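You operate a simulated robot arm through the tools that you are given. There is no shell and no other tool. Be economical: measure what you need, move in short steps, check, and stop when the job is done.

The job below is to be done with a simulated two-armed robot. You get a single attempt, and the scene is never put back.

JOB
Put the brown small cap from the top of the green table on the rubber block there and the white small cap on top of the brown wood block there. Take the small seals box and put it on the back board of the right bench. Put the orange cup on the shelf of the green table. Take the grey cup and leave it on the panel on the top of the yellow table. Put the small filter box on the top of the green table away on the shelf of the green table. Turn the brake knob to on. Put one of the thick packers from the top of the yellow table on the back board of the left bench. Take the cap off the oil bottle that says "chain oil" on the back board of the left bench and lay it down there. Fetch the white block and set it on the grey glass pane on the top of the brown bench. Put one of the rags from the top of the blue cabinet in the carton on the end table of the right bench. Any order will do. Set down upright: small cap, small seals box, orange cup, grey cup, small filter box, white block.

The check looks at the end state, three seconds after you hand in, the way a careful person would. Anything else that was tipped, shoved, dropped, spilled or broken makes it a failure. A push-on lid holds only when it is set on centred and level and pressed home; a screw cap is set on level and turned clockwise until tight.

ROBOT AND FRAMES
Two 7-joint arms with fingered hands on one trunk, on a base that drives. Base frame: it is fixed to the floor where the robot stands at the start and does not move with it; the origin is under the middle of the robot, x ahead of it, y to its left, z up. Readings come in mm, rad, newtons and seconds.
The left shoulder is at the start at [45, 104, 1094], the right one opposite. With the tool pointing down near the work surface each hand reaches from about 220 to 580 mm from the robot's upright axis, wherever it stands, measured 20 degrees to its own side. Places, roughly: back board of the left bench [2400, -3700, 800]; back board of the right bench [2400, -1600, 800]; brake knob [-1000, -900, 900]; carton [3000, 0, 1000]; glass pane (19x19x2 cm) [5500, -4500, 900]; grey cup (10x7x8 cm) [700, -400, 900]; oil bottle [2750, -4500, 1000]; orange cup (10x7x8 cm) [700, -300, 900]; panel (19x19x2 cm) [700, -2300, 800]; rag (8x6x3 cm) [5600, -2000, 900]; rubber block (5x5x3 cm) [500, -400, 900]; shelf of the green table [600, -100, 300]; small cap [500, 0, 1000]; small filter box [500, -250, 1000]; small seals box [750, 250, 1000]; thick packer [500, -2000, 750]; white block (8x4x5 cm) [5400, -5800, 900]; wood block (9x5x6 cm) [600, 300, 900]. Payload 2.4 kg a hand.
The tool frame of a hand sits at the grasp point between the pads (the TCP): z along the fingers, y along the line on which they close. The tips reach 17 mm beyond it. The gripper opens to 88 mm. The gripper's body begins 47 mm behind the TCP. The gripper is a hand of 2 fingers: y runs from the thumb to the fingers, the wrist lies at [0, 0, -165] in the tool frame, and closing takes about 1.5 s.
Orientation is that of the tool frame in the base frame, as a unit quaternion [w, x, y, z]. With the fingers straight down and closing along the base's y, the tool's x points along the base's -x, its y along +y and its z along -z.

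CONTROLS
- The arms move only by the tool move_arm. It takes "left_commands", "right_commands" or both (then of equal length, played together; a hand with none holds still); each is a list of rows, each a list of 6 numbers: the shift along the base's x, y, z in mm, then the turn, a rotation vector about the base's x, y, z in rad. In form: [[dx, dy, dz, wx, wy, wz], ...]. A call has 1 to 10 rows; each row shifts and turns the commanded pose from where the row before left it. "left_fingers" and "right_fingers" are, for a hand that has rows, the closure, from 0 (fully open) to 1 (shut), set as the call begins (left out, the last holds). Rows are played at 5 a second. More than 50 mm and 0.15 rad between two rows, or a gripper value outside its range, and nothing of the call is played. A pose out of reach is approached as far as the arm can. The call stops where the force on the tool passes 40 N (or 10 N more than at its start, if that is more) or the arm is blocked; 0.2 s more then pass. The fingers move at their own pace (about 153 mm/s each) and stop on an object; they squeeze with about 33 N. The grip force told is the motor's: it shows also when the fingers shut on nothing. Time passes only in rows, and 0.2 s behind the last, so rows that do not move let the fingers close. The reply holds the time, the measured pose of the TCP, the force on the tool along the base axes, the opening and the grip force, in the units named above and with some noise, with the torque about the TCP (base axes, N m) and any sound that the robot's microphone picked up.
- Cameras (640 x 400 px; columns grow to the right, rows downward): "scene" is now at [121.1, -20.9, 1023.8]; the picture's right is [-0.21, -0.98, 0.00], its down [-0.07, 0.01, -1.00] and it looks along [0.98, -0.21, -0.07] (base axes); focal length 214 px, centre (320, 200). "left" rides on the left gripper at [-50, 3, -63] in its tool frame; the picture's right is [-0.06, -1.00, 0.00], its down [0.78, -0.05, -0.62] and it looks along [0.62, -0.04, 0.79] (tool axes); focal length 275 px, centre (320, 200). "right" rides on the right gripper at [50, 3, -64] in its tool frame; the picture's right is [-0.06, 1.00, 0.00], its down [-0.78, -0.05, -0.62] and it looks along [-0.62, -0.04, 0.79] (tool axes); focal length 275 px, centre (320, 200). There is no depth. A picture from a camera that has moved, and an enlarged one, comes with that camera's place and axes in the base frame and with its lens.
- capture(camera): a new picture of that camera. The clock stands still meanwhile.
- raise_lower(by): slides the trunk up (or, below 0, down) by that many mm; the arms and the scene camera ride with it, the base frame stays. It gives what a move gives, with no picture.
- steer(legs): drives the robot by 1 to 6 legs, each [ahead, left, turn to the left] in mm, mm and rad, along the robot's own axes; the way and the turn of a leg run together, so that a leg with both is an arc; at most 1500 mm and 3.142 rad a leg. The arms and the cameras ride along, it lands a little off, and it stops where it bumps. It gives what a move gives.
- curl_fingers(finger1, thumb_bend, hand): sets how far each is bent, from 0 (flat) to 1 (curled in); at 0.3 the hand is open as for a grip, at 0.7 the pads meet at the TCP. One left out holds its place. A second passes; each finger stops where it meets its share of the squeeze, and holds until it gets a number again. A gripper value or a shape takes the hand back. It gives what a move gives, with no picture; readings hold the bend of each and the force on the fingers (four entries, about 0 where the hand has none), thumb and palm.
- hand_shape(shape, hand): the hand has 2 fingers and takes this shape, open, in about a second: jaw (thumb against the fingers, like two jaws); tri (thumb and two fingers); tip (a fingertip pinch); poke (one finger out to press); point (the index stretched); flat (the hand flat); cup (the hand cupped); fist (a fist). The gripper value then closes the fingers along that shape, each until it touches; the sizes above hold for jaw. It gives what a move gives, with no picture.
- turn_head(pan, tilt): turns the head with the scene camera to pan (to the left, within 1.047 rad either way) and tilt (down, from -0.506 to 1.204), counted from straight ahead of the robot. It gives what a move gives.
- inspect(camera, box): a new picture of the part [left, top, right, bottom] of that camera's present view, enlarged. The clock stands still meanwhile.
- job_done(): hands the job in; it is judged then, once.

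Go step by step. Nothing tells you exact positions but the pictures and the camera data: compare them with the known pose of the tool, close in by small moves and look again before you grip or let go. The budget is 525 turns and 298 pictures, counting those below and the enlarged ones. Unless the task says otherwise, let go and move clear before handing in, and close with one line.

The tools are called after "Request:" by a JSON object that holds its "api" and its "payload". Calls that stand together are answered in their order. move_arm: Moves the arms, as the interface text tells. Its arguments: {"type":"object","properties":{"left_commands":{"type":"array"},"left_fingers":{"type":"number"},"right_commands":{"type":"array"},"right_fingers":{"type":"number"}},"required":[]} The other tools are called the same way: raise_lower (by) slides the trunk up or down; hand_shape (shape, hand) gives the hand a shape; curl_fingers (finger1, thumb_bend, hand) moves the fingers one by one; steer (legs) drives the base; turn_head (pan, tilt) turns the head that bears the scene camera; capture (camera) takes a picture; inspect (camera, box) takes an enlarged picture of a part of a camera's view; job_done () hands the job in.

At the start:

```text
time_s: 0.0
left_ee_pos: [349.5, 73.9, 1158.7]
left_orientation: [0.0, 0.0, 1.0, 0.0]
left_contact_force: [-0.2, 0.3, 0.7]
left_moment: [0.01, -0.01, 0.0]
left_grip_width: 87.9
left_gripper_force: 0.1
left_shape: jaw
left_bend: [0.3, 0.3]
left_finger forces: [0.0, 0.1, 0.0, 0.0, 0.1, 0.0]
right_ee_pos: [355.9, -206.8, 1121.5]
right_orientation: [0.0, 0.001, 1.0, -0.001]
right_contact_force: [0.0, -0.3, 0.2]
right_moment: [-0.02, 0.02, 0.0]
right_grip_width: 87.9
right_gripper_force: 0.0
right_shape: jaw
right_bend: [0.3, 0.3]
right_finger forces: [0.0, 0.0, 0.0, 0.0, 0.0, 0.0]
trunk travel left (down, up): [-325.0, 525.0]
robot x, y, heading: [-0.9, -1.9, -0.005]
head pan, tilt: [-0.209, 0.072]
```

scene: 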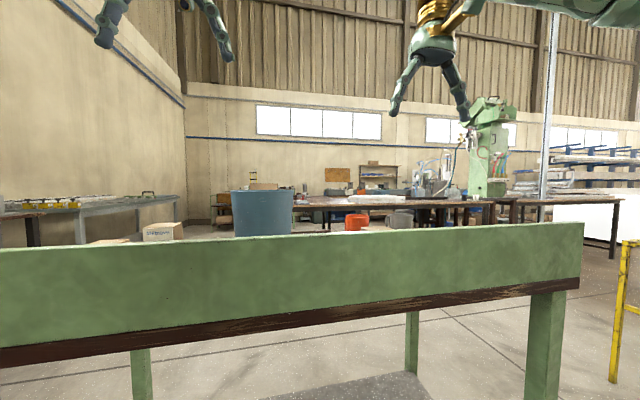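
right: 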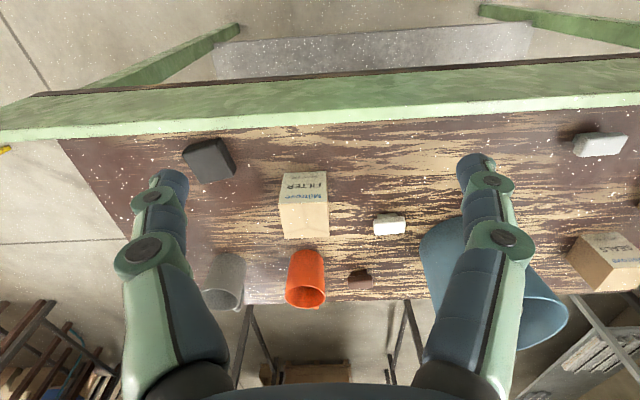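
left: 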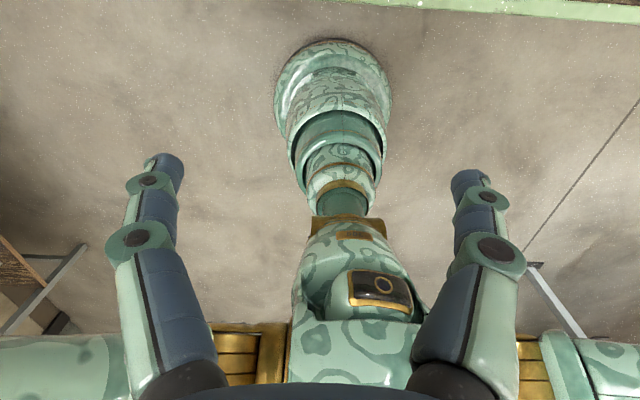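

The green table is in front of me with cups, boxes and blocks behind a raised front board. I'll raise the trunk and look down on it.

Request:
{"api": "raise_lower", "payload": {"by": 350}}

Request:
{"api": "turn_head", "payload": {"pan": 0, "tilt": 0.75}}

Request:
{"api": "capture", "payload": {"camera": "scene"}}

```text
time_s: 3.4
left_ee_pos: [350.1, 72.2, 1508.4]
left_orientation: [0.0, 0.001, 1.0, 0.001]
left_contact_force: [-0.6, 0.2, 0.2]
left_moment: [-0.01, 0.0, 0.04]
left_grip_width: 88.0
left_gripper_force: 0.1
left_shape: jaw
left_bend: [0.3, 0.3]
left_finger forces: [0.1, 0.0, 0.0, 0.0, 0.1, 0.0]
right_ee_pos: [356.7, -207.3, 1471.7]
right_orientation: [-0.001, 0.0, 1.0, -0.001]
right_contact_force: [-0.9, -0.1, 0.6]
right_moment: [-0.02, 0.0, 0.01]
right_grip_width: 88.0
right_gripper_force: 0.0
right_shape: jaw
right_bend: [0.3, 0.3]
right_finger forces: [0.0, 0.1, 0.1, 0.1, 0.1, 0.0]
trunk travel left (down, up): [-675.0, 175.0]
robot x, y, heading: [-2.7, 0.4, -0.004]
head pan, tilt: [-0.209, 0.072]
```

```text
time_s: 4.5
left_ee_pos: [350.7, 72.0, 1508.9]
left_orientation: [0.0, 0.0, 1.0, -0.001]
left_contact_force: [0.0, -0.2, -0.1]
left_moment: [-0.02, 0.0, -0.02]
left_grip_width: 87.8
left_gripper_force: 0.0
left_shape: jaw
left_bend: [0.3, 0.3]
left_finger forces: [0.1, 0.0, 0.0, 0.0, 0.0, 0.1]
right_ee_pos: [357.2, -207.8, 1471.0]
right_orientation: [-0.001, 0.0, 1.0, 0.0]
right_contact_force: [-0.2, 0.1, -0.1]
right_moment: [0.01, 0.01, 0.03]
right_grip_width: 87.9
right_gripper_force: 0.0
right_shape: jaw
right_bend: [0.3, 0.3]
right_finger forces: [0.0, 0.0, 0.0, 0.1, 0.0, 0.1]
trunk travel left (down, up): [-675.0, 175.0]
robot x, y, heading: [0.4, 2.0, 0.004]
head pan, tilt: [0.0, 0.75]
```

```text
294 pictures are left
camera scene: at [108.6, -1.9, 1313.8], right [0.0, -1.0, 0.0], down [-0.68, 0.0, -0.73], along [0.73, 0.0, -0.68], focal length 214 px, centre (320, 200)
```

scene: 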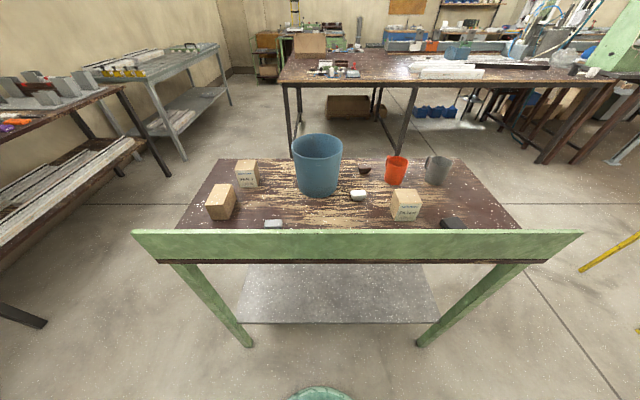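

Now the whole table is visible. I'll zoom in for detail.

Request:
{"api": "inspect", "payload": {"camera": "scene", "box": [170, 130, 330, 230]}}

Request:
{"api": "inspect", "payload": {"camera": "scene", "box": [330, 140, 490, 240]}}

Request:
{"api": "capture", "payload": {"camera": "right"}}

```text
4.00 times, centred on (250, 180) of scene
camera zoom: at [108.6, -1.9, 1313.8], right [0.0, -1.0, 0.0], down [-0.68, 0.0, -0.73], along [0.73, 0.0, -0.68], focal length 858 px, centre (600, 280)
```

zoom: 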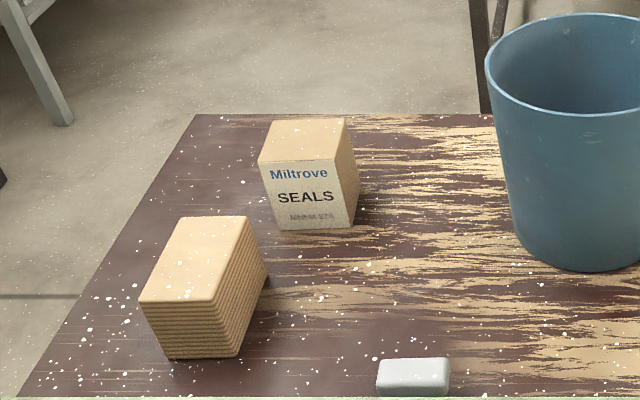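

```text
4.00 times, centred on (410, 190) of scene
camera zoom: at [108.6, -1.9, 1313.8], right [0.0, -1.0, 0.0], down [-0.68, 0.0, -0.73], along [0.73, 0.0, -0.68], focal length 858 px, centre (-40, 240)
```

zoom: 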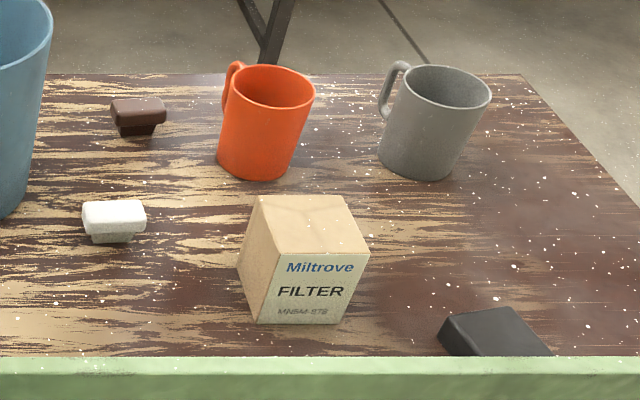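

```text
291 pictures are left
camera right: at [306.9, -202.5, 1533.8], right [0.06, 1.0, 0.0], down [0.78, -0.05, 0.62], along [0.62, -0.04, -0.79], focal length 275 px, centre (320, 200)
```

right: 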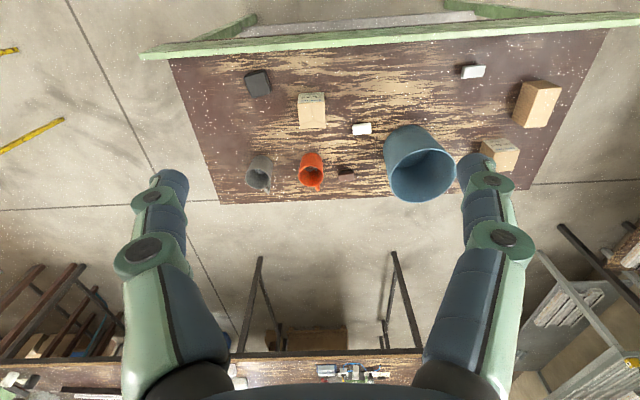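

Object positions are estimated (table top z≈850, lip to ≈951 at x≈395). Before driving closer I check the base and shelf below.

Request:
{"api": "capture", "payload": {"camera": "left"}}

Request:
{"api": "turn_head", "payload": {"pan": 0, "tilt": 1.2}}

Request:
{"api": "capture", "payload": {"camera": "scene"}}

```text
290 pictures are left
camera left: at [400.1, 74.3, 1570.3], right [0.06, -1.0, 0.0], down [-0.78, -0.05, 0.62], along [-0.62, -0.04, -0.79], focal length 275 px, centre (320, 200)
```

left: 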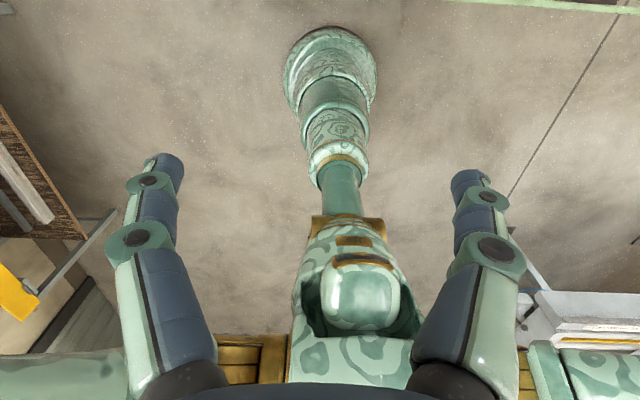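

```text
time_s: 5.4
left_ee_pos: [349.4, 71.7, 1508.2]
left_orientation: [-0.001, 0.0, 1.0, 0.001]
left_contact_force: [-0.5, 0.6, 0.1]
left_moment: [-0.01, 0.02, 0.01]
left_grip_width: 88.0
left_gripper_force: 0.1
left_shape: jaw
left_bend: [0.3, 0.3]
left_finger forces: [0.0, 0.1, 0.1, 0.0, 0.1, 0.0]
right_ee_pos: [355.9, -207.5, 1469.7]
right_orientation: [0.001, 0.0, 1.0, -0.001]
right_contact_force: [1.1, 0.6, 0.1]
right_moment: [0.0, 0.03, -0.03]
right_grip_width: 88.1
right_gripper_force: 0.0
right_shape: jaw
right_bend: [0.3, 0.3]
right_finger forces: [0.1, 0.1, 0.0, 0.1, 0.0, 0.1]
trunk travel left (down, up): [-675.0, 175.0]
robot x, y, heading: [-1.7, -0.5, 0.001]
head pan, tilt: [0.0, 1.201]
```

```text
289 pictures are left
camera scene: at [81.7, -1.8, 1282.1], right [0.0, -1.0, 0.0], down [-0.93, 0.0, -0.36], along [0.36, 0.0, -0.93], focal length 214 px, centre (320, 200)
```

scene: 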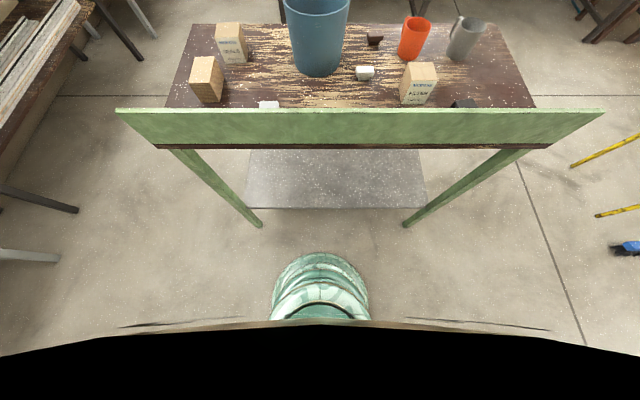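

The base has room to go about 170 mm forward before its rim reaches the shelf edge (x≈425). I drive ahead 165, then look again from there.

Request:
{"api": "steer", "payload": {"legs": [[165, -60, 0]]}}

Request:
{"api": "raise_lower", "payload": {"by": -200}}

Request:
{"api": "turn_head", "payload": {"pan": 0, "tilt": 0.9}}

Request:
{"api": "capture", "payload": {"camera": "scene"}}

Request:
{"api": "capture", "payload": {"camera": "right"}}

```text
time_s: 6.9
left_ee_pos: [517.1, 10.3, 1510.4]
left_orientation: [0.0, 0.001, 1.0, 0.0]
left_contact_force: [1.3, -0.6, -0.7]
left_moment: [0.03, -0.02, 0.0]
left_grip_width: 88.1
left_gripper_force: 0.0
left_shape: jaw
left_bend: [0.3, 0.3]
left_finger forces: [0.0, 0.1, 0.0, 0.0, 0.0, 0.0]
right_ee_pos: [524.0, -268.4, 1470.7]
right_orientation: [0.0, 0.0, 1.0, 0.0]
right_contact_force: [0.4, -0.8, 0.4]
right_moment: [-0.02, 0.05, 0.0]
right_grip_width: 87.9
right_gripper_force: 0.0
right_shape: jaw
right_bend: [0.3, 0.3]
right_finger forces: [0.0, 0.0, 0.0, 0.1, 0.0, 0.0]
trunk travel left (down, up): [-675.0, 175.0]
robot x, y, heading: [169.2, -59.5, -0.005]
head pan, tilt: [0.0, 1.201]
```

```text
time_s: 9.0
left_ee_pos: [515.9, 12.3, 1308.9]
left_orientation: [0.0, 0.0, 1.0, 0.0]
left_contact_force: [-0.2, 0.4, -0.2]
left_moment: [0.01, -0.02, 0.02]
left_grip_width: 87.7
left_gripper_force: 0.0
left_shape: jaw
left_bend: [0.3, 0.3]
left_finger forces: [0.1, 0.1, 0.0, 0.0, 0.2, 0.0]
right_ee_pos: [521.9, -267.1, 1271.3]
right_orientation: [0.0, 0.0, 1.0, -0.001]
right_contact_force: [0.0, 1.1, 0.1]
right_moment: [0.02, 0.02, 0.0]
right_grip_width: 87.9
right_gripper_force: 0.1
right_shape: jaw
right_bend: [0.3, 0.3]
right_finger forces: [0.0, 0.0, 0.1, 0.0, 0.0, 0.0]
trunk travel left (down, up): [-475.0, 375.0]
robot x, y, heading: [164.8, -59.1, 0.004]
head pan, tilt: [0.0, 1.201]
```

```text
time_s: 9.8
left_ee_pos: [515.7, 11.6, 1309.1]
left_orientation: [0.0, 0.003, 1.0, -0.001]
left_contact_force: [0.2, -0.9, 0.4]
left_moment: [0.01, 0.01, -0.02]
left_grip_width: 88.1
left_gripper_force: 0.0
left_shape: jaw
left_bend: [0.3, 0.3]
left_finger forces: [0.0, 0.1, 0.0, 0.0, 0.0, 0.0]
right_ee_pos: [521.7, -266.9, 1271.7]
right_orientation: [-0.001, -0.001, 1.0, -0.001]
right_contact_force: [-1.0, 0.2, 0.3]
right_moment: [-0.01, -0.01, 0.02]
right_grip_width: 87.7
right_gripper_force: 0.0
right_shape: jaw
right_bend: [0.3, 0.3]
right_finger forces: [0.1, 0.1, 0.0, 0.0, 0.0, 0.0]
trunk travel left (down, up): [-475.0, 375.0]
robot x, y, heading: [169.1, -60.5, -0.001]
head pan, tilt: [0.0, 0.901]
```

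```text
288 pictures are left
camera scene: at [269.5, -62.1, 1101.1], right [0.0, -1.0, 0.0], down [-0.78, 0.0, -0.62], along [0.62, 0.0, -0.78], focal length 214 px, centre (320, 200)
```

scene: 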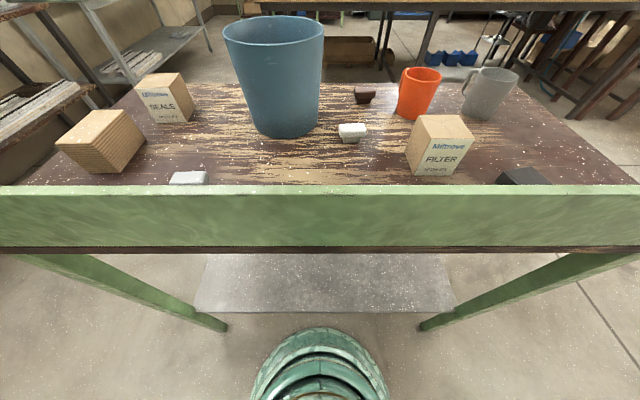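

```text
287 pictures are left
camera right: at [473.0, -263.0, 1333.8], right [0.06, 1.0, 0.0], down [0.78, -0.05, 0.62], along [0.62, -0.04, -0.79], focal length 275 px, centre (320, 200)
```

right: 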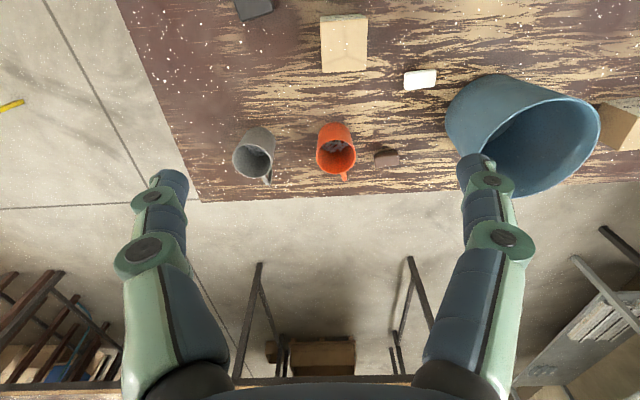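

I'll inspect the cups' interior and caps more closely while moving the right hand toward the brown cap.

Request:
{"api": "inspect", "payload": {"camera": "right", "box": [220, 100, 460, 220]}}

Request:
{"api": "inspect", "payload": {"camera": "scene", "box": [320, 60, 560, 200]}}

```text
2.67 times, centred on (340, 160) of right
camera zoom: at [473.0, -263.0, 1333.8], right [0.06, 1.0, 0.0], down [0.78, -0.05, 0.62], along [0.62, -0.04, -0.79], focal length 734 px, centre (267, 307)
```

zoom: 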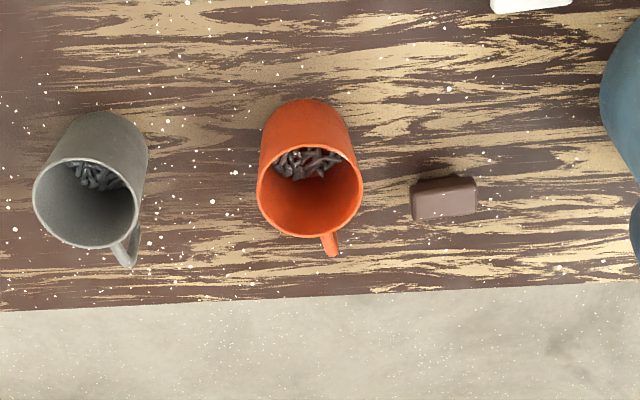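

```text
2.67 times, centred on (440, 130) of scene
camera zoom: at [269.5, -62.1, 1101.1], right [0.0, -1.0, 0.0], down [-0.78, 0.0, -0.62], along [0.62, 0.0, -0.78], focal length 572 px, centre (0, 387)
```

zoom: 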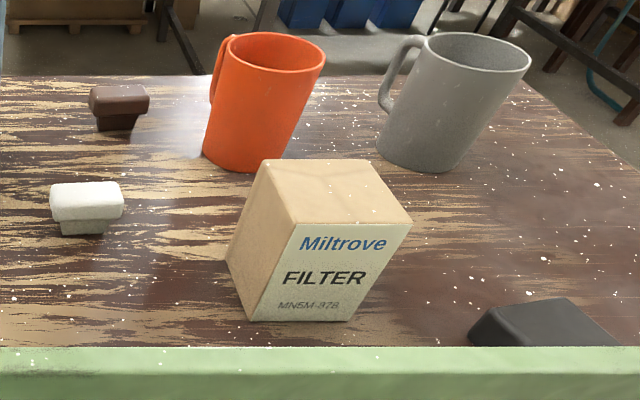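

Both cups hold loose bolts, so they must stay level. First the brown cap: bring the right hand above it.

Request:
{"api": "move_arm", "payload": {"right_commands": [[28, 13, -34, 0, 0, 0], [28, 13, -34, 0, 0, 0], [28, 13, -34, 0, 0, 0], [28, 13, -34, 0, 0, 0], [28, 13, -34, 0, 0, 0], [28, 13, -34, 0, 0, 0], [28, 14, -34, 0, 0, 0], [28, 14, -34, 0, 0, 0]], "right_fingers": 0}}

Request:
{"api": "capture", "payload": {"camera": "right"}}

```text
time_s: 11.6
left_ee_pos: [516.5, 11.0, 1308.3]
left_orientation: [0.0, 0.001, 1.0, 0.001]
left_contact_force: [0.3, -0.5, 0.3]
left_moment: [-0.02, 0.05, -0.01]
left_grip_width: 87.6
left_gripper_force: 0.0
left_shape: jaw
left_bend: [0.3, 0.3]
left_finger forces: [0.0, 0.1, 0.0, 0.1, 0.0, 0.0]
right_ee_pos: [709.6, -170.7, 1001.6]
right_orientation: [0.001, -0.001, 1.0, -0.002]
right_contact_force: [-0.5, -0.5, -0.1]
right_moment: [0.02, -0.03, 0.02]
right_grip_width: 88.0
right_gripper_force: 0.0
right_shape: jaw
right_bend: [0.3, 0.3]
right_finger forces: [0.1, 0.0, 0.0, 0.0, 0.0, 0.0]
right hand out of reach, approached as far as the arm can: row 7, 8
trunk travel left (down, up): [-475.0, 375.0]
robot x, y, heading: [164.8, -56.8, -0.004]
head pan, tilt: [0.0, 0.901]
```

```text
284 pictures are left
camera right: at [660.4, -166.2, 1064.2], right [0.06, 1.0, 0.0], down [0.78, -0.04, 0.62], along [0.62, -0.04, -0.78], focal length 275 px, centre (320, 200)
```

right: 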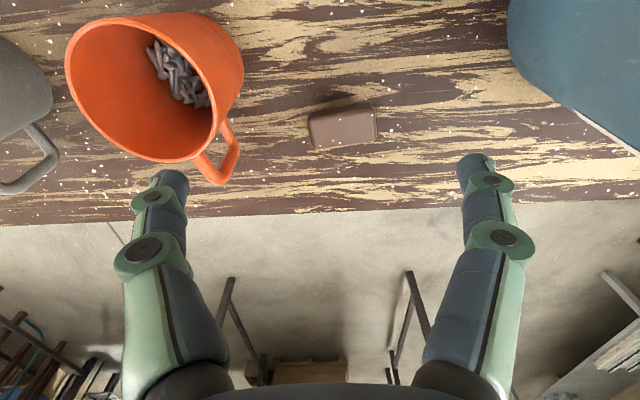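

The vertical-tool reach ends around x≈710, so I'll tilt the tool forward about 30° to gain reach and check the pose.

Request:
{"api": "move_arm", "payload": {"right_commands": [[0, 0, 0, 0, -0.13, 0], [0, 0, 0, 0, -0.13, 0], [0, 0, 0, 0, -0.13, 0], [0, 0, 0, 0, -0.13, 0], [0, 0, 0, 0, 0, 0.09], [0, 0, 0, 0, 0, 0]]}}

Request:
{"api": "capture", "payload": {"camera": "right"}}

```text
time_s: 13.0
left_ee_pos: [516.3, 13.1, 1308.8]
left_orientation: [0.0, 0.001, 1.0, 0.0]
left_contact_force: [-0.6, -0.1, -1.0]
left_moment: [-0.03, 0.0, 0.0]
left_grip_width: 88.0
left_gripper_force: 0.1
left_shape: jaw
left_bend: [0.3, 0.3]
left_finger forces: [0.1, 0.0, 0.0, 0.0, 0.0, 0.0]
right_ee_pos: [707.7, -171.1, 1000.8]
right_orientation: [0.258, -0.042, 0.965, 0.011]
right_contact_force: [0.2, -0.4, -0.3]
right_moment: [-0.04, -0.02, 0.0]
right_grip_width: 87.9
right_gripper_force: 0.0
right_shape: jaw
right_bend: [0.3, 0.3]
right_finger forces: [0.0, 0.0, 0.0, 0.1, 0.0, 0.0]
trunk travel left (down, up): [-475.0, 375.0]
robot x, y, heading: [164.3, -58.5, -0.002]
head pan, tilt: [0.0, 0.901]
```

```text
283 pictures are left
camera right: at [632.9, -173.8, 1030.2], right [-0.04, 1.0, 0.03], down [0.37, -0.01, 0.93], along [0.93, 0.04, -0.37], focal length 275 px, centre (320, 200)
```

right: 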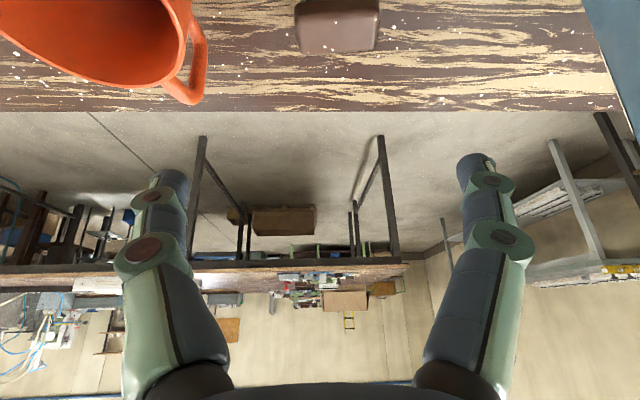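

Now pre-grasp in front of the brown cap, fingers narrowed to miss the cup handle.

Request:
{"api": "move_arm", "payload": {"right_commands": [[0, 7, -35, 0, 0, 0], [0, 7, -34, 0, 0, 0], [0, 0, 0, 0, 0, 0]], "right_fingers": 0.25}}

Request:
{"api": "capture", "payload": {"camera": "right"}}

Request:
{"api": "inspect", "payload": {"camera": "scene", "box": [300, 40, 460, 140]}}

```text
time_s: 13.8
left_ee_pos: [516.9, 12.5, 1307.4]
left_orientation: [0.0, 0.001, 1.0, 0.001]
left_contact_force: [0.0, 0.3, 0.2]
left_moment: [0.01, 0.0, -0.01]
left_grip_width: 87.8
left_gripper_force: 0.1
left_shape: jaw
left_bend: [0.3, 0.3]
left_finger forces: [0.0, 0.0, 0.0, 0.0, 0.0, 0.1]
right_ee_pos: [707.0, -158.1, 932.2]
right_orientation: [0.257, -0.043, 0.965, 0.01]
right_contact_force: [0.6, -0.1, 0.1]
right_moment: [-0.02, -0.01, 0.01]
right_grip_width: 66.1
right_gripper_force: 0.1
right_shape: jaw
right_bend: [0.63, 0.6]
right_finger forces: [0.0, 0.0, 0.0, 0.0, 0.0, 0.0]
trunk travel left (down, up): [-475.0, 375.0]
robot x, y, heading: [166.3, -60.9, 0.002]
head pan, tilt: [0.0, 0.901]
```

```text
282 pictures are left
camera right: at [632.3, -159.2, 961.7], right [-0.04, 1.0, 0.03], down [0.38, -0.01, 0.93], along [0.93, 0.04, -0.37], focal length 275 px, centre (320, 200)
```

right: 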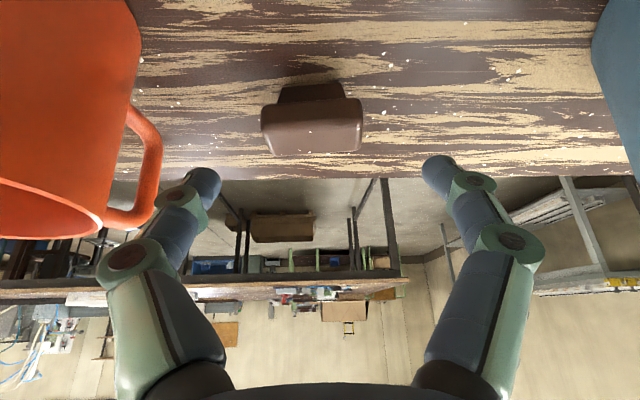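

```text
4.00 times, centred on (380, 90) of scene
camera zoom: at [269.6, -62.1, 1101.1], right [0.0, -1.0, 0.0], down [-0.78, 0.0, -0.62], along [0.62, 0.0, -0.78], focal length 858 px, centre (80, 640)
```

zoom: 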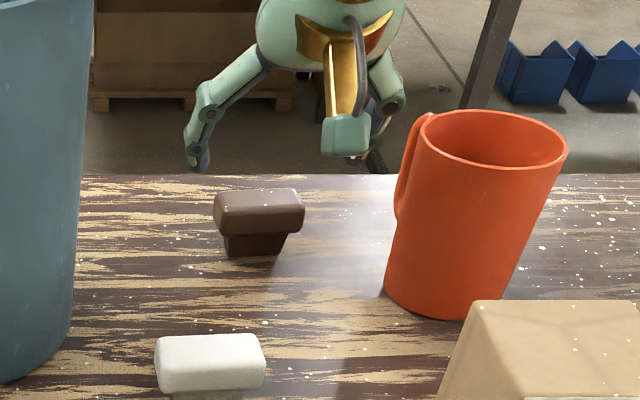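

Cap centre is about (749, -158), top ≈ 880. I move in along the tool and close.

Request:
{"api": "move_arm", "payload": {"right_commands": [[20, 0, -28, 0, 0, 0], [14, 0, -18, 0, 0, 0], [7, 0, -9, 0, 0, 0]]}}

Request:
{"api": "capture", "payload": {"camera": "right"}}

```text
time_s: 14.6
left_ee_pos: [516.1, 11.9, 1308.9]
left_orientation: [0.0, 0.001, 1.0, 0.0]
left_contact_force: [-0.9, 0.0, 0.4]
left_moment: [0.01, 0.01, -0.02]
left_grip_width: 87.9
left_gripper_force: 0.0
left_shape: jaw
left_bend: [0.3, 0.3]
left_finger forces: [0.0, 0.1, 0.0, 0.0, 0.0, 0.1]
right_ee_pos: [741.2, -157.9, 876.6]
right_orientation: [0.258, -0.043, 0.965, 0.011]
right_contact_force: [0.6, -0.4, -0.6]
right_moment: [-0.01, -0.03, -0.01]
right_grip_width: 66.1
right_gripper_force: 0.0
right_shape: jaw
right_bend: [0.63, 0.6]
right_finger forces: [0.2, 0.1, 0.1, 0.1, 0.0, 0.0]
right hand out of reach, approached as far as the arm can: row 3
trunk travel left (down, up): [-475.0, 375.0]
robot x, y, heading: [166.6, -61.3, 0.001]
head pan, tilt: [0.0, 0.901]
```

```text
280 pictures are left
camera right: at [668.1, -159.8, 906.3], right [-0.04, 1.0, 0.03], down [0.37, -0.01, 0.93], along [0.93, 0.04, -0.37], focal length 275 px, centre (320, 200)
```

right: 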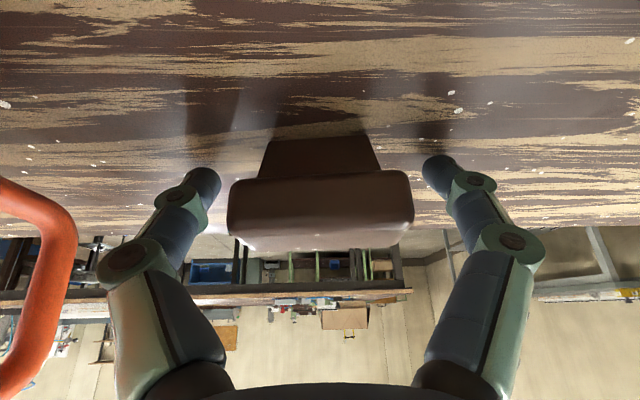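

The block sits between the fingers, centred. Close and lift.

Request:
{"api": "move_arm", "payload": {"right_commands": [[0, 0, 0, 0, 0, 0], [0, 0, 0, 0, 0, 0], [0, 0, 0, 0, 0, 0], [0, 0, 0, 0, 0, 0]], "right_fingers": 1}}

Request:
{"api": "move_arm", "payload": {"right_commands": [[0, 0, 30, 0, 0, 0], [-10, 0, 40, 0, 0, 0], [-10, 0, 40, 0, 0, 0], [-20, 0, 40, 0, 0, 0]]}}

Request:
{"api": "capture", "payload": {"camera": "right"}}

```text
time_s: 15.6
left_ee_pos: [515.3, 12.2, 1309.2]
left_orientation: [0.001, 0.001, 1.0, -0.001]
left_contact_force: [-0.3, -0.1, 0.6]
left_moment: [0.01, 0.01, 0.0]
left_grip_width: 87.8
left_gripper_force: 0.0
left_shape: jaw
left_bend: [0.3, 0.3]
left_finger forces: [0.1, 0.0, 0.1, 0.0, 0.0, 0.0]
right_ee_pos: [741.6, -157.9, 876.7]
right_orientation: [0.256, -0.043, 0.966, 0.011]
right_contact_force: [0.1, 0.4, 0.3]
right_moment: [0.04, 0.03, 0.02]
right_grip_width: 10.3
right_gripper_force: 32.9
right_shape: jaw
right_bend: [0.81, 0.79]
right_finger forces: [23.6, 0.0, 0.0, 0.1, 22.7, 0.0]
trunk travel left (down, up): [-475.0, 375.0]
robot x, y, heading: [165.0, -57.9, 0.0]
head pan, tilt: [0.0, 0.901]
```

```text
time_s: 16.6
left_ee_pos: [515.7, 11.8, 1308.4]
left_orientation: [0.001, 0.001, 1.0, 0.0]
left_contact_force: [0.1, -0.3, 0.6]
left_moment: [0.04, -0.01, 0.02]
left_grip_width: 88.1
left_gripper_force: 0.1
left_shape: jaw
left_bend: [0.3, 0.3]
left_finger forces: [0.0, 0.0, 0.1, 0.0, 0.0, 0.0]
right_ee_pos: [698.5, -157.5, 1025.1]
right_orientation: [0.257, -0.043, 0.965, 0.012]
right_contact_force: [0.9, 0.3, -1.3]
right_moment: [-0.01, 0.0, -0.03]
right_grip_width: 10.5
right_gripper_force: 33.0
right_shape: jaw
right_bend: [0.81, 0.79]
right_finger forces: [23.4, 0.0, 0.1, 0.0, 21.9, 0.1]
trunk travel left (down, up): [-475.0, 375.0]
robot x, y, heading: [163.1, -58.7, -0.005]
head pan, tilt: [0.0, 0.901]
```

```text
279 pictures are left
camera right: at [625.4, -160.4, 1056.3], right [-0.03, 1.0, 0.03], down [0.38, -0.02, 0.93], along [0.93, 0.04, -0.38], focal length 275 px, centre (320, 200)
```

right: 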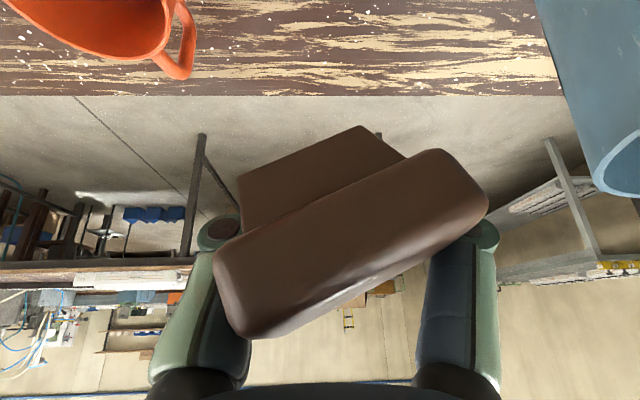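

The cap came up but sits rotated in the hand. I look closer before going on.

Request:
{"api": "inspect", "payload": {"camera": "right", "box": [160, 100, 540, 380]}}

Request:
{"api": "inspect", "payload": {"camera": "scene", "box": [280, 0, 480, 120]}}

```text
1.43 times, centred on (350, 240) of right
camera zoom: at [625.4, -160.4, 1056.3], right [-0.03, 1.0, 0.03], down [0.38, -0.02, 0.93], along [0.93, 0.04, -0.38], focal length 393 px, centre (277, 143)
```

zoom: 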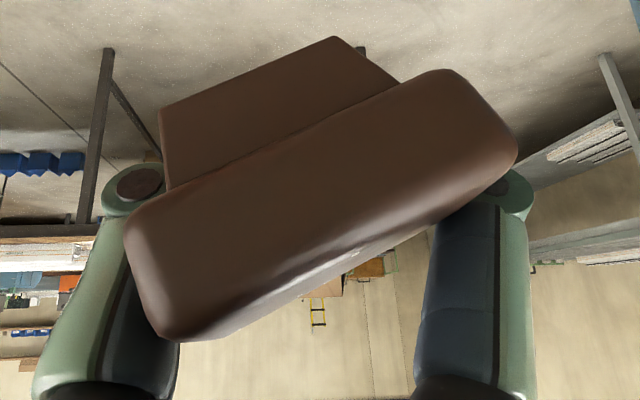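

```text
3.20 times, centred on (380, 60) of scene
camera zoom: at [269.5, -62.1, 1101.2], right [0.0, -1.0, 0.0], down [-0.78, 0.0, -0.62], along [0.62, 0.0, -0.78], focal length 686 px, centre (128, 648)
```

zoom: 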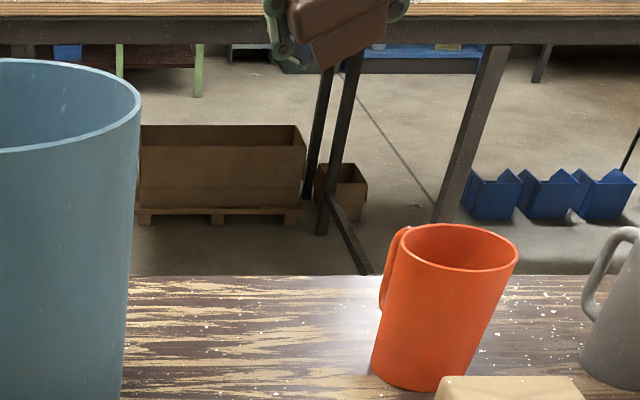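

The cap slid and rolled about 27° and pitched about 20° in the grip. I'll rotate the hand so the cap is level, then set it on a free table spot and re-grip better.

Request:
{"api": "move_arm", "payload": {"right_commands": [[-10, 0, 0, 0.11, 0.0, -0.045], [-10, 0, 0, 0.11, 0.0, -0.045], [-10, 0, 0, 0.11, 0.0, -0.045], [-10, 0, 0, 0.11, 0.0, -0.045], [0, 0, 0, 0, -0.12, 0], [0, 0, 0, 0, -0.12, 0], [0, 0, 0, 0, -0.12, 0]]}}

Request:
{"api": "capture", "payload": {"camera": "right"}}

Request:
{"api": "inspect", "payload": {"camera": "scene", "box": [280, 0, 480, 120]}}

```text
time_s: 18.2
left_ee_pos: [515.7, 11.7, 1308.9]
left_orientation: [0.0, 0.001, 1.0, -0.001]
left_contact_force: [0.5, 0.3, -0.2]
left_moment: [0.02, 0.0, 0.0]
left_grip_width: 88.0
left_gripper_force: 0.0
left_shape: jaw
left_bend: [0.3, 0.3]
left_finger forces: [0.0, 0.1, 0.0, 0.0, 0.0, 0.0]
right_ee_pos: [660.6, -157.0, 1027.2]
right_orientation: [0.425, 0.063, 0.877, 0.213]
right_contact_force: [0.3, 0.6, -0.4]
right_moment: [0.0, 0.01, 0.03]
right_grip_width: 10.2
right_gripper_force: 32.9
right_shape: jaw
right_bend: [0.81, 0.79]
right_finger forces: [24.0, 0.1, 0.1, 0.1, 21.9, 0.1]
trunk travel left (down, up): [-475.0, 375.0]
robot x, y, heading: [167.4, -56.4, -0.001]
head pan, tilt: [0.0, 0.901]
```

```text
276 pictures are left
camera right: at [580.4, -159.7, 1026.7], right [-0.03, 0.88, 0.47], down [0.02, -0.47, 0.88], along [1.0, 0.04, 0.0], focal length 275 px, centre (320, 200)
```

right: 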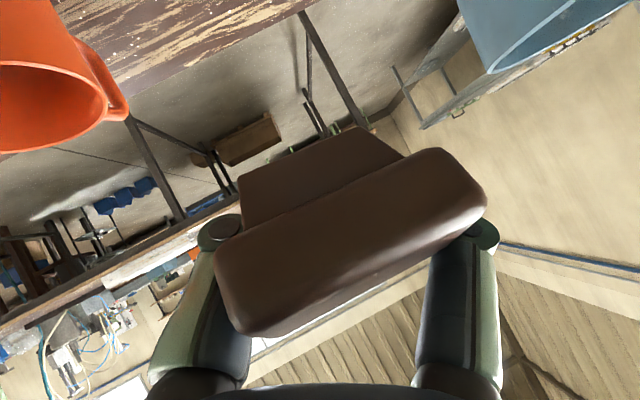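

```text
3.20 times, centred on (380, 60) of scene
camera zoom: at [269.5, -62.1, 1101.1], right [0.0, -1.0, 0.0], down [-0.78, 0.0, -0.62], along [0.62, 0.0, -0.78], focal length 686 px, centre (128, 648)
```

zoom: 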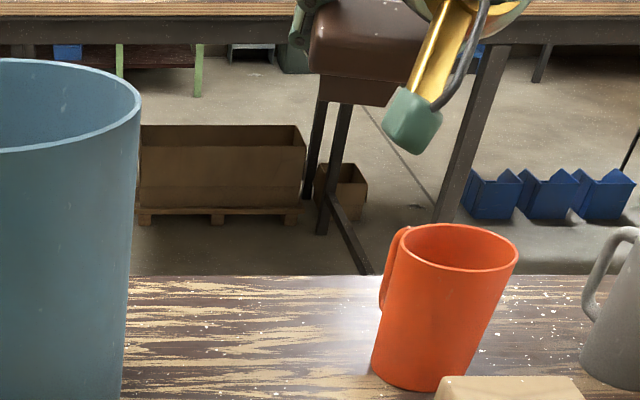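

The cap is now level (within ~4°). I carry it over to the clear spot around (600, -385) near the rubber block.

Request:
{"api": "move_arm", "payload": {"right_commands": [[-8, -46, 0, -0.06, 0, 0], [-8, -46, 0, 0, 0, 0], [-8, -46, 0, 0, 0, 0], [-8, -46, 0, 0, 0, 0], [-8, -46, 0, 0, 0, 0]]}}

Request:
{"api": "turn_head", "payload": {"pan": -0.6, "tilt": 0.7}}

Request:
{"api": "capture", "payload": {"camera": "scene"}}

```text
time_s: 19.4
left_ee_pos: [514.4, 11.6, 1308.9]
left_orientation: [-0.001, 0.001, 1.0, 0.0]
left_contact_force: [0.1, 0.1, 0.7]
left_moment: [0.04, 0.01, -0.03]
left_grip_width: 87.7
left_gripper_force: 0.0
left_shape: jaw
left_bend: [0.3, 0.3]
left_finger forces: [0.1, 0.0, 0.0, 0.0, 0.0, 0.1]
right_ee_pos: [622.3, -387.9, 1025.9]
right_orientation: [0.427, 0.051, 0.884, 0.185]
right_contact_force: [0.3, 0.0, -0.8]
right_moment: [0.01, 0.01, 0.01]
right_grip_width: 10.1
right_gripper_force: 33.2
right_shape: jaw
right_bend: [0.81, 0.79]
right_finger forces: [23.9, 0.0, 0.0, 0.0, 21.8, 0.1]
trunk travel left (down, up): [-475.0, 375.0]
robot x, y, heading: [165.6, -59.8, 0.004]
head pan, tilt: [0.0, 0.901]
```

```text
time_s: 20.4
left_ee_pos: [515.4, 12.0, 1309.3]
left_orientation: [0.001, 0.001, 1.0, 0.0]
left_contact_force: [0.0, -0.1, 0.5]
left_moment: [-0.01, 0.0, 0.01]
left_grip_width: 87.9
left_gripper_force: 0.0
left_shape: jaw
left_bend: [0.3, 0.3]
left_finger forces: [0.1, 0.0, 0.0, 0.1, 0.1, 0.0]
right_ee_pos: [622.9, -386.8, 1027.4]
right_orientation: [0.426, 0.051, 0.884, 0.187]
right_contact_force: [0.3, 0.3, 0.0]
right_moment: [0.02, -0.02, 0.01]
right_grip_width: 10.1
right_gripper_force: 33.5
right_shape: jaw
right_bend: [0.81, 0.79]
right_finger forces: [23.9, 0.0, 0.0, 0.0, 21.7, 0.0]
trunk travel left (down, up): [-475.0, 375.0]
robot x, y, heading: [167.6, -63.0, -0.004]
head pan, tilt: [-0.6, 0.7]
```

```text
274 pictures are left
camera scene: at [264.1, -110.1, 1117.3], right [-0.57, -0.82, 0.0], down [-0.53, 0.36, -0.76], along [0.63, -0.43, -0.64], focal length 214 px, centre (320, 200)
```

scene: 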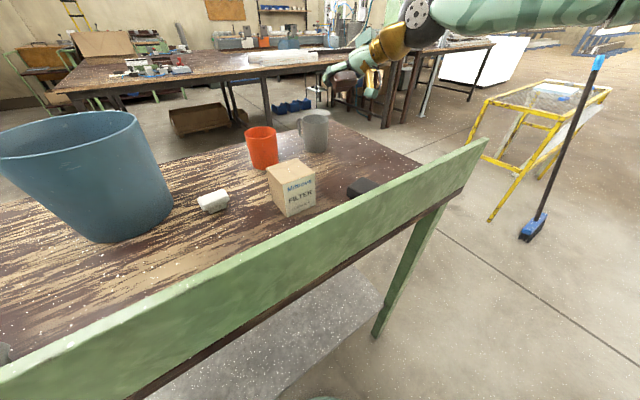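

Lowering toward the table; then I check the clearance.

Request:
{"api": "move_arm", "payload": {"right_commands": [[-5, 0, -40, 0, 0, 0], [-5, 0, -40, 0, 0, 0], [0, 0, -38, 0, 0, 0]]}}

Request:
{"api": "inspect", "payload": {"camera": "scene", "box": [240, 80, 480, 230]}}

Request:
{"api": "capture", "payload": {"camera": "right"}}

```text
time_s: 21.2
left_ee_pos: [516.3, 13.1, 1308.0]
left_orientation: [0.0, 0.001, 1.0, 0.0]
left_contact_force: [-0.1, -0.1, -1.0]
left_moment: [0.02, 0.03, -0.02]
left_grip_width: 87.8
left_gripper_force: 0.1
left_shape: jaw
left_bend: [0.3, 0.3]
left_finger forces: [0.0, 0.0, 0.1, 0.0, 0.0, 0.1]
right_ee_pos: [611.5, -387.0, 907.9]
right_orientation: [0.426, 0.051, 0.884, 0.186]
right_contact_force: [1.1, -0.2, 0.1]
right_moment: [0.0, 0.04, 0.01]
right_grip_width: 10.3
right_gripper_force: 33.4
right_shape: jaw
right_bend: [0.81, 0.79]
right_finger forces: [23.9, 0.0, 0.0, 0.1, 21.7, 0.0]
trunk travel left (down, up): [-475.0, 375.0]
robot x, y, heading: [166.8, -60.1, -0.002]
head pan, tilt: [-0.6, 0.7]
```

```text
2.67 times, centred on (360, 155) of scene
camera zoom: at [264.2, -110.1, 1117.3], right [-0.57, -0.82, 0.0], down [-0.53, 0.36, -0.76], along [0.63, -0.43, -0.64], focal length 572 px, centre (213, 320)
```

zoom: 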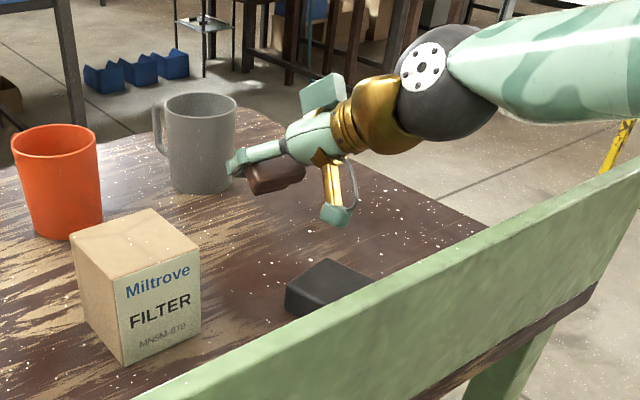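

```text
272 pictures are left
camera right: at [530.9, -388.6, 907.9], right [-0.03, 0.91, 0.42], down [0.02, -0.42, 0.91], along [1.0, 0.04, -0.01], focal length 275 px, centre (320, 200)
```

right: 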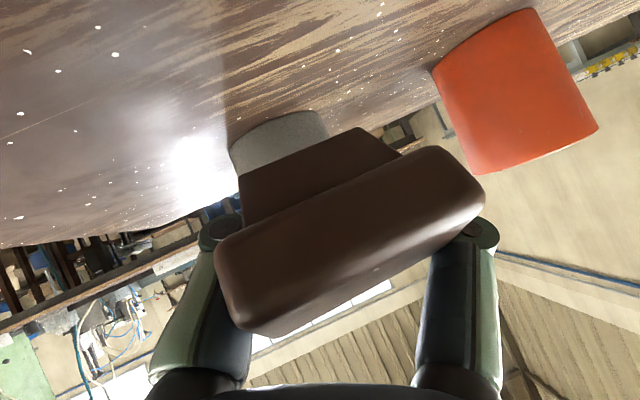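

The wrist-camera pod limits how low I can go. I'll lower another 25 mm and check.

Request:
{"api": "move_arm", "payload": {"right_commands": [[0, 0, -15, 0, 0, 0], [0, 0, -10, 0, 0, 0]]}}

Request:
{"api": "inspect", "payload": {"camera": "scene", "box": [300, 110, 420, 200]}}

```text
time_s: 21.8
left_ee_pos: [516.2, 11.5, 1308.5]
left_orientation: [0.001, 0.001, 1.0, -0.001]
left_contact_force: [-0.3, -0.5, -0.6]
left_moment: [0.04, 0.0, 0.0]
left_grip_width: 88.1
left_gripper_force: 0.0
left_shape: jaw
left_bend: [0.3, 0.3]
left_finger forces: [0.0, 0.0, 0.0, 0.0, 0.1, 0.0]
right_ee_pos: [610.7, -386.6, 883.4]
right_orientation: [0.426, 0.05, 0.884, 0.187]
right_contact_force: [0.1, 0.0, -0.2]
right_moment: [-0.02, -0.01, -0.01]
right_grip_width: 10.2
right_gripper_force: 33.1
right_shape: jaw
right_bend: [0.81, 0.79]
right_finger forces: [23.9, 0.1, 0.1, 0.0, 21.7, 0.0]
trunk travel left (down, up): [-475.0, 375.0]
robot x, y, heading: [166.9, -59.5, -0.004]
head pan, tilt: [-0.6, 0.7]
```

```text
4.44 times, centred on (360, 155) of scene
camera zoom: at [264.1, -110.1, 1117.3], right [-0.57, -0.82, 0.0], down [-0.53, 0.36, -0.76], along [0.63, -0.43, -0.64], focal length 953 px, centre (142, 400)
```

zoom: 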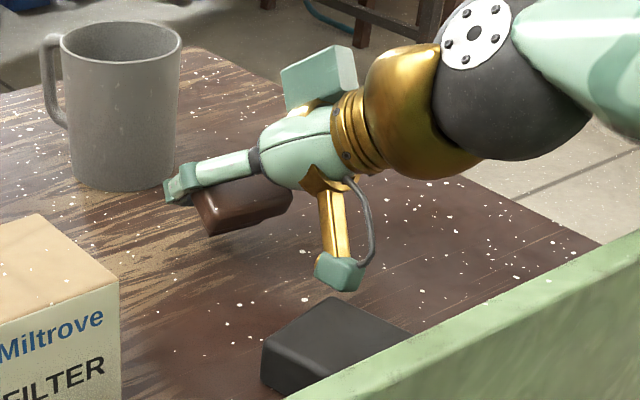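

Still clear of the table; lowering in small steps while watching force.

Request:
{"api": "move_arm", "payload": {"right_commands": [[0, 0, -6, 0, 0, 0], [0, 0, 0, 0, 0, 0]]}}

Request:
{"api": "move_arm", "payload": {"right_commands": [[0, 0, -5, 0, 0, 0], [0, 0, 0, 0, 0, 0]]}}

Request:
{"api": "capture", "payload": {"camera": "right"}}

```text
time_s: 22.4
left_ee_pos: [516.4, 12.3, 1308.8]
left_orientation: [0.0, 0.001, 1.0, -0.001]
left_contact_force: [0.3, -0.2, -0.3]
left_moment: [-0.03, 0.01, -0.02]
left_grip_width: 87.8
left_gripper_force: 0.0
left_shape: jaw
left_bend: [0.3, 0.3]
left_finger forces: [0.0, 0.1, 0.1, 0.1, 0.0, 0.1]
right_ee_pos: [611.7, -387.1, 878.6]
right_orientation: [0.426, 0.051, 0.884, 0.186]
right_contact_force: [0.1, -0.2, 0.8]
right_moment: [-0.01, 0.01, 0.01]
right_grip_width: 10.1
right_gripper_force: 33.3
right_shape: jaw
right_bend: [0.81, 0.79]
right_finger forces: [23.9, 0.0, 0.0, 0.0, 21.8, 0.1]
trunk travel left (down, up): [-475.0, 375.0]
robot x, y, heading: [167.9, -60.1, -0.001]
head pan, tilt: [-0.6, 0.7]
```

```text
time_s: 23.0
left_ee_pos: [515.6, 10.6, 1308.5]
left_orientation: [0.0, 0.001, 1.0, 0.0]
left_contact_force: [0.1, 0.7, -0.4]
left_moment: [0.02, 0.03, -0.02]
left_grip_width: 87.8
left_gripper_force: 0.0
left_shape: jaw
left_bend: [0.3, 0.3]
left_finger forces: [0.0, 0.0, 0.0, 0.0, 0.1, 0.1]
right_ee_pos: [610.9, -386.7, 872.8]
right_orientation: [0.426, 0.049, 0.884, 0.187]
right_contact_force: [0.9, 0.2, 0.0]
right_moment: [0.03, -0.04, -0.02]
right_grip_width: 10.0
right_gripper_force: 32.9
right_shape: jaw
right_bend: [0.81, 0.79]
right_finger forces: [23.9, 0.0, 0.0, 0.1, 21.9, 0.0]
trunk travel left (down, up): [-475.0, 375.0]
robot x, y, heading: [165.6, -62.5, -0.006]
head pan, tilt: [-0.6, 0.7]
```

```text
270 pictures are left
camera right: at [530.7, -388.7, 873.1], right [-0.03, 0.91, 0.42], down [0.02, -0.42, 0.91], along [1.0, 0.04, -0.01], focal length 275 px, centre (320, 200)
```

right: 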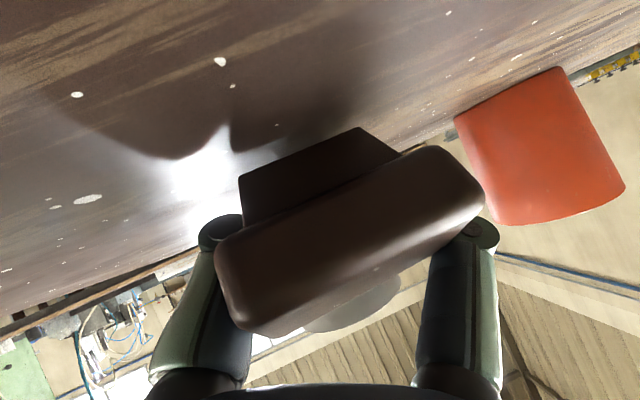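

Request:
{"api": "move_arm", "payload": {"right_commands": [[0, 0, -5, 0, 0, 0], [0, 0, 0, 0, 0, 0]]}}

Request:
{"api": "move_arm", "payload": {"right_commands": [[0, 0, -4, 0, 0, 0], [0, 0, 0, 0, 0, 0]]}}

```text
time_s: 23.6
left_ee_pos: [514.1, 12.1, 1310.7]
left_orientation: [0.002, 0.001, 1.0, 0.0]
left_contact_force: [0.1, 0.4, -0.1]
left_moment: [0.01, 0.01, -0.01]
left_grip_width: 87.8
left_gripper_force: 0.1
left_shape: jaw
left_bend: [0.3, 0.3]
left_finger forces: [0.0, 0.0, 0.1, 0.0, 0.0, 0.1]
right_ee_pos: [613.0, -390.5, 874.3]
right_orientation: [0.432, 0.049, 0.882, 0.182]
right_contact_force: [0.3, -0.9, 0.8]
right_moment: [0.05, -0.01, -0.02]
right_grip_width: 10.2
right_gripper_force: 33.1
right_shape: jaw
right_bend: [0.81, 0.79]
right_finger forces: [24.1, 0.1, 0.0, 0.0, 21.9, 0.0]
trunk travel left (down, up): [-475.0, 375.0]
robot x, y, heading: [165.6, -59.8, -0.001]
head pan, tilt: [-0.6, 0.7]
```

```text
time_s: 24.2
left_ee_pos: [512.4, 12.6, 1310.7]
left_orientation: [0.001, 0.0, 1.0, -0.001]
left_contact_force: [-0.3, 0.0, 1.0]
left_moment: [-0.02, -0.01, 0.0]
left_grip_width: 88.1
left_gripper_force: 0.2
left_shape: jaw
left_bend: [0.3, 0.3]
left_finger forces: [0.0, 0.0, 0.0, 0.1, 0.1, 0.0]
right_ee_pos: [614.1, -394.0, 877.3]
right_orientation: [0.437, 0.049, 0.88, 0.179]
right_contact_force: [0.1, -0.2, 0.3]
right_moment: [0.03, -0.03, 0.01]
right_grip_width: 10.0
right_gripper_force: 33.1
right_shape: jaw
right_bend: [0.81, 0.79]
right_finger forces: [24.0, 0.0, 0.1, 0.1, 21.9, 0.0]
trunk travel left (down, up): [-475.0, 375.0]
robot x, y, heading: [166.1, -61.9, -0.002]
head pan, tilt: [-0.6, 0.7]
```

The forearm/wrist is resting on the table's front lip. I relieve that pressure a little and look.

Request:
{"api": "move_arm", "payload": {"right_commands": [[0, 0, 8, 0, 0, 0], [0, 0, 0, 0, 0, 0]]}}

Request:
{"api": "capture", "payload": {"camera": "scene"}}

```text
time_s: 24.8
left_ee_pos: [514.8, 12.1, 1308.4]
left_orientation: [0.001, 0.001, 1.0, -0.001]
left_contact_force: [0.1, 0.5, -0.7]
left_moment: [0.02, -0.02, 0.04]
left_grip_width: 87.8
left_gripper_force: 0.1
left_shape: jaw
left_bend: [0.3, 0.3]
left_finger forces: [0.0, 0.0, 0.0, 0.1, 0.0, 0.0]
right_ee_pos: [613.0, -389.9, 875.9]
right_orientation: [0.431, 0.05, 0.882, 0.183]
right_contact_force: [0.4, -0.4, -0.3]
right_moment: [0.01, 0.01, 0.02]
right_grip_width: 10.2
right_gripper_force: 32.8
right_shape: jaw
right_bend: [0.81, 0.79]
right_finger forces: [23.9, 0.1, 0.1, 0.1, 21.8, 0.0]
trunk travel left (down, up): [-475.0, 375.0]
robot x, y, heading: [162.2, -59.5, -0.003]
head pan, tilt: [-0.6, 0.7]
```

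```text
269 pictures are left
camera scene: at [262.9, -109.1, 1117.3], right [-0.57, -0.82, 0.0], down [-0.53, 0.36, -0.77], along [0.63, -0.43, -0.64], focal length 214 px, centre (320, 200)
```

scene: 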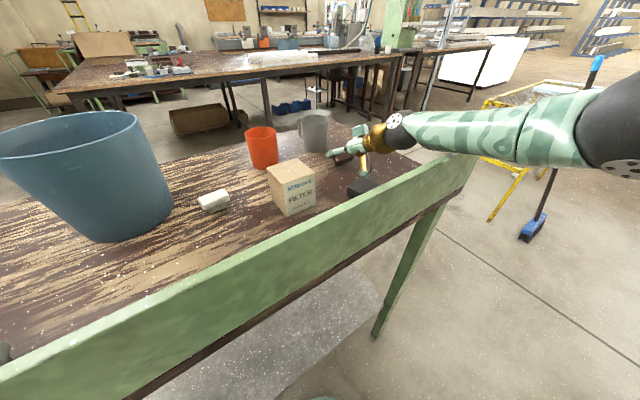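

Nothing was shoved. The cap's foot is ≈13 mm above the table; I open the fingers here to let it settle.

Request:
{"api": "move_arm", "payload": {"right_commands": [[0, 0, 0, 0, 0, 0], [0, 0, 0, 0, 0, 0], [0, 0, 0, 0, 0, 0]], "right_fingers": 0}}

Request:
{"api": "capture", "payload": {"camera": "right"}}

Request:
{"api": "inspect", "payload": {"camera": "scene", "box": [300, 110, 420, 200]}}

```text
time_s: 25.6
left_ee_pos: [512.2, 13.2, 1308.7]
left_orientation: [0.001, 0.001, 1.0, -0.001]
left_contact_force: [0.6, 0.4, -0.3]
left_moment: [0.03, 0.0, -0.01]
left_grip_width: 87.9
left_gripper_force: 0.0
left_shape: jaw
left_bend: [0.3, 0.3]
left_finger forces: [0.0, 0.0, 0.1, 0.1, 0.1, 0.0]
right_ee_pos: [612.7, -387.6, 877.3]
right_orientation: [0.433, 0.051, 0.881, 0.185]
right_contact_force: [-2.4, 1.4, 35.5]
right_moment: [-0.23, -0.47, 0.02]
right_grip_width: 83.9
right_gripper_force: 0.0
right_shape: jaw
right_bend: [0.3, 0.51]
right_finger forces: [0.0, 0.0, 0.0, 0.0, 35.3, 0.0]
trunk travel left (down, up): [-475.0, 375.0]
robot x, y, heading: [167.8, -62.1, -0.003]
head pan, tilt: [-0.6, 0.7]
```

```text
268 pictures are left
camera right: at [532.7, -388.9, 876.8], right [-0.03, 0.91, 0.42], down [0.01, -0.42, 0.91], along [1.0, 0.03, 0.01], focal length 275 px, centre (320, 200)
```

right: 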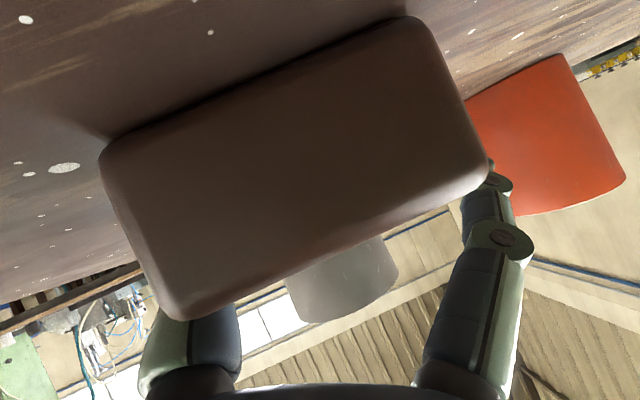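

```text
4.44 times, centred on (360, 155) of scene
camera zoom: at [262.1, -108.9, 1117.6], right [-0.57, -0.82, 0.0], down [-0.53, 0.36, -0.77], along [0.63, -0.43, -0.64], focal length 953 px, centre (142, 400)
```

zoom: 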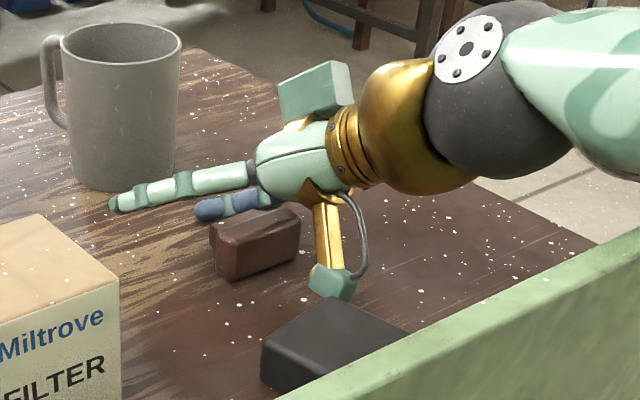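

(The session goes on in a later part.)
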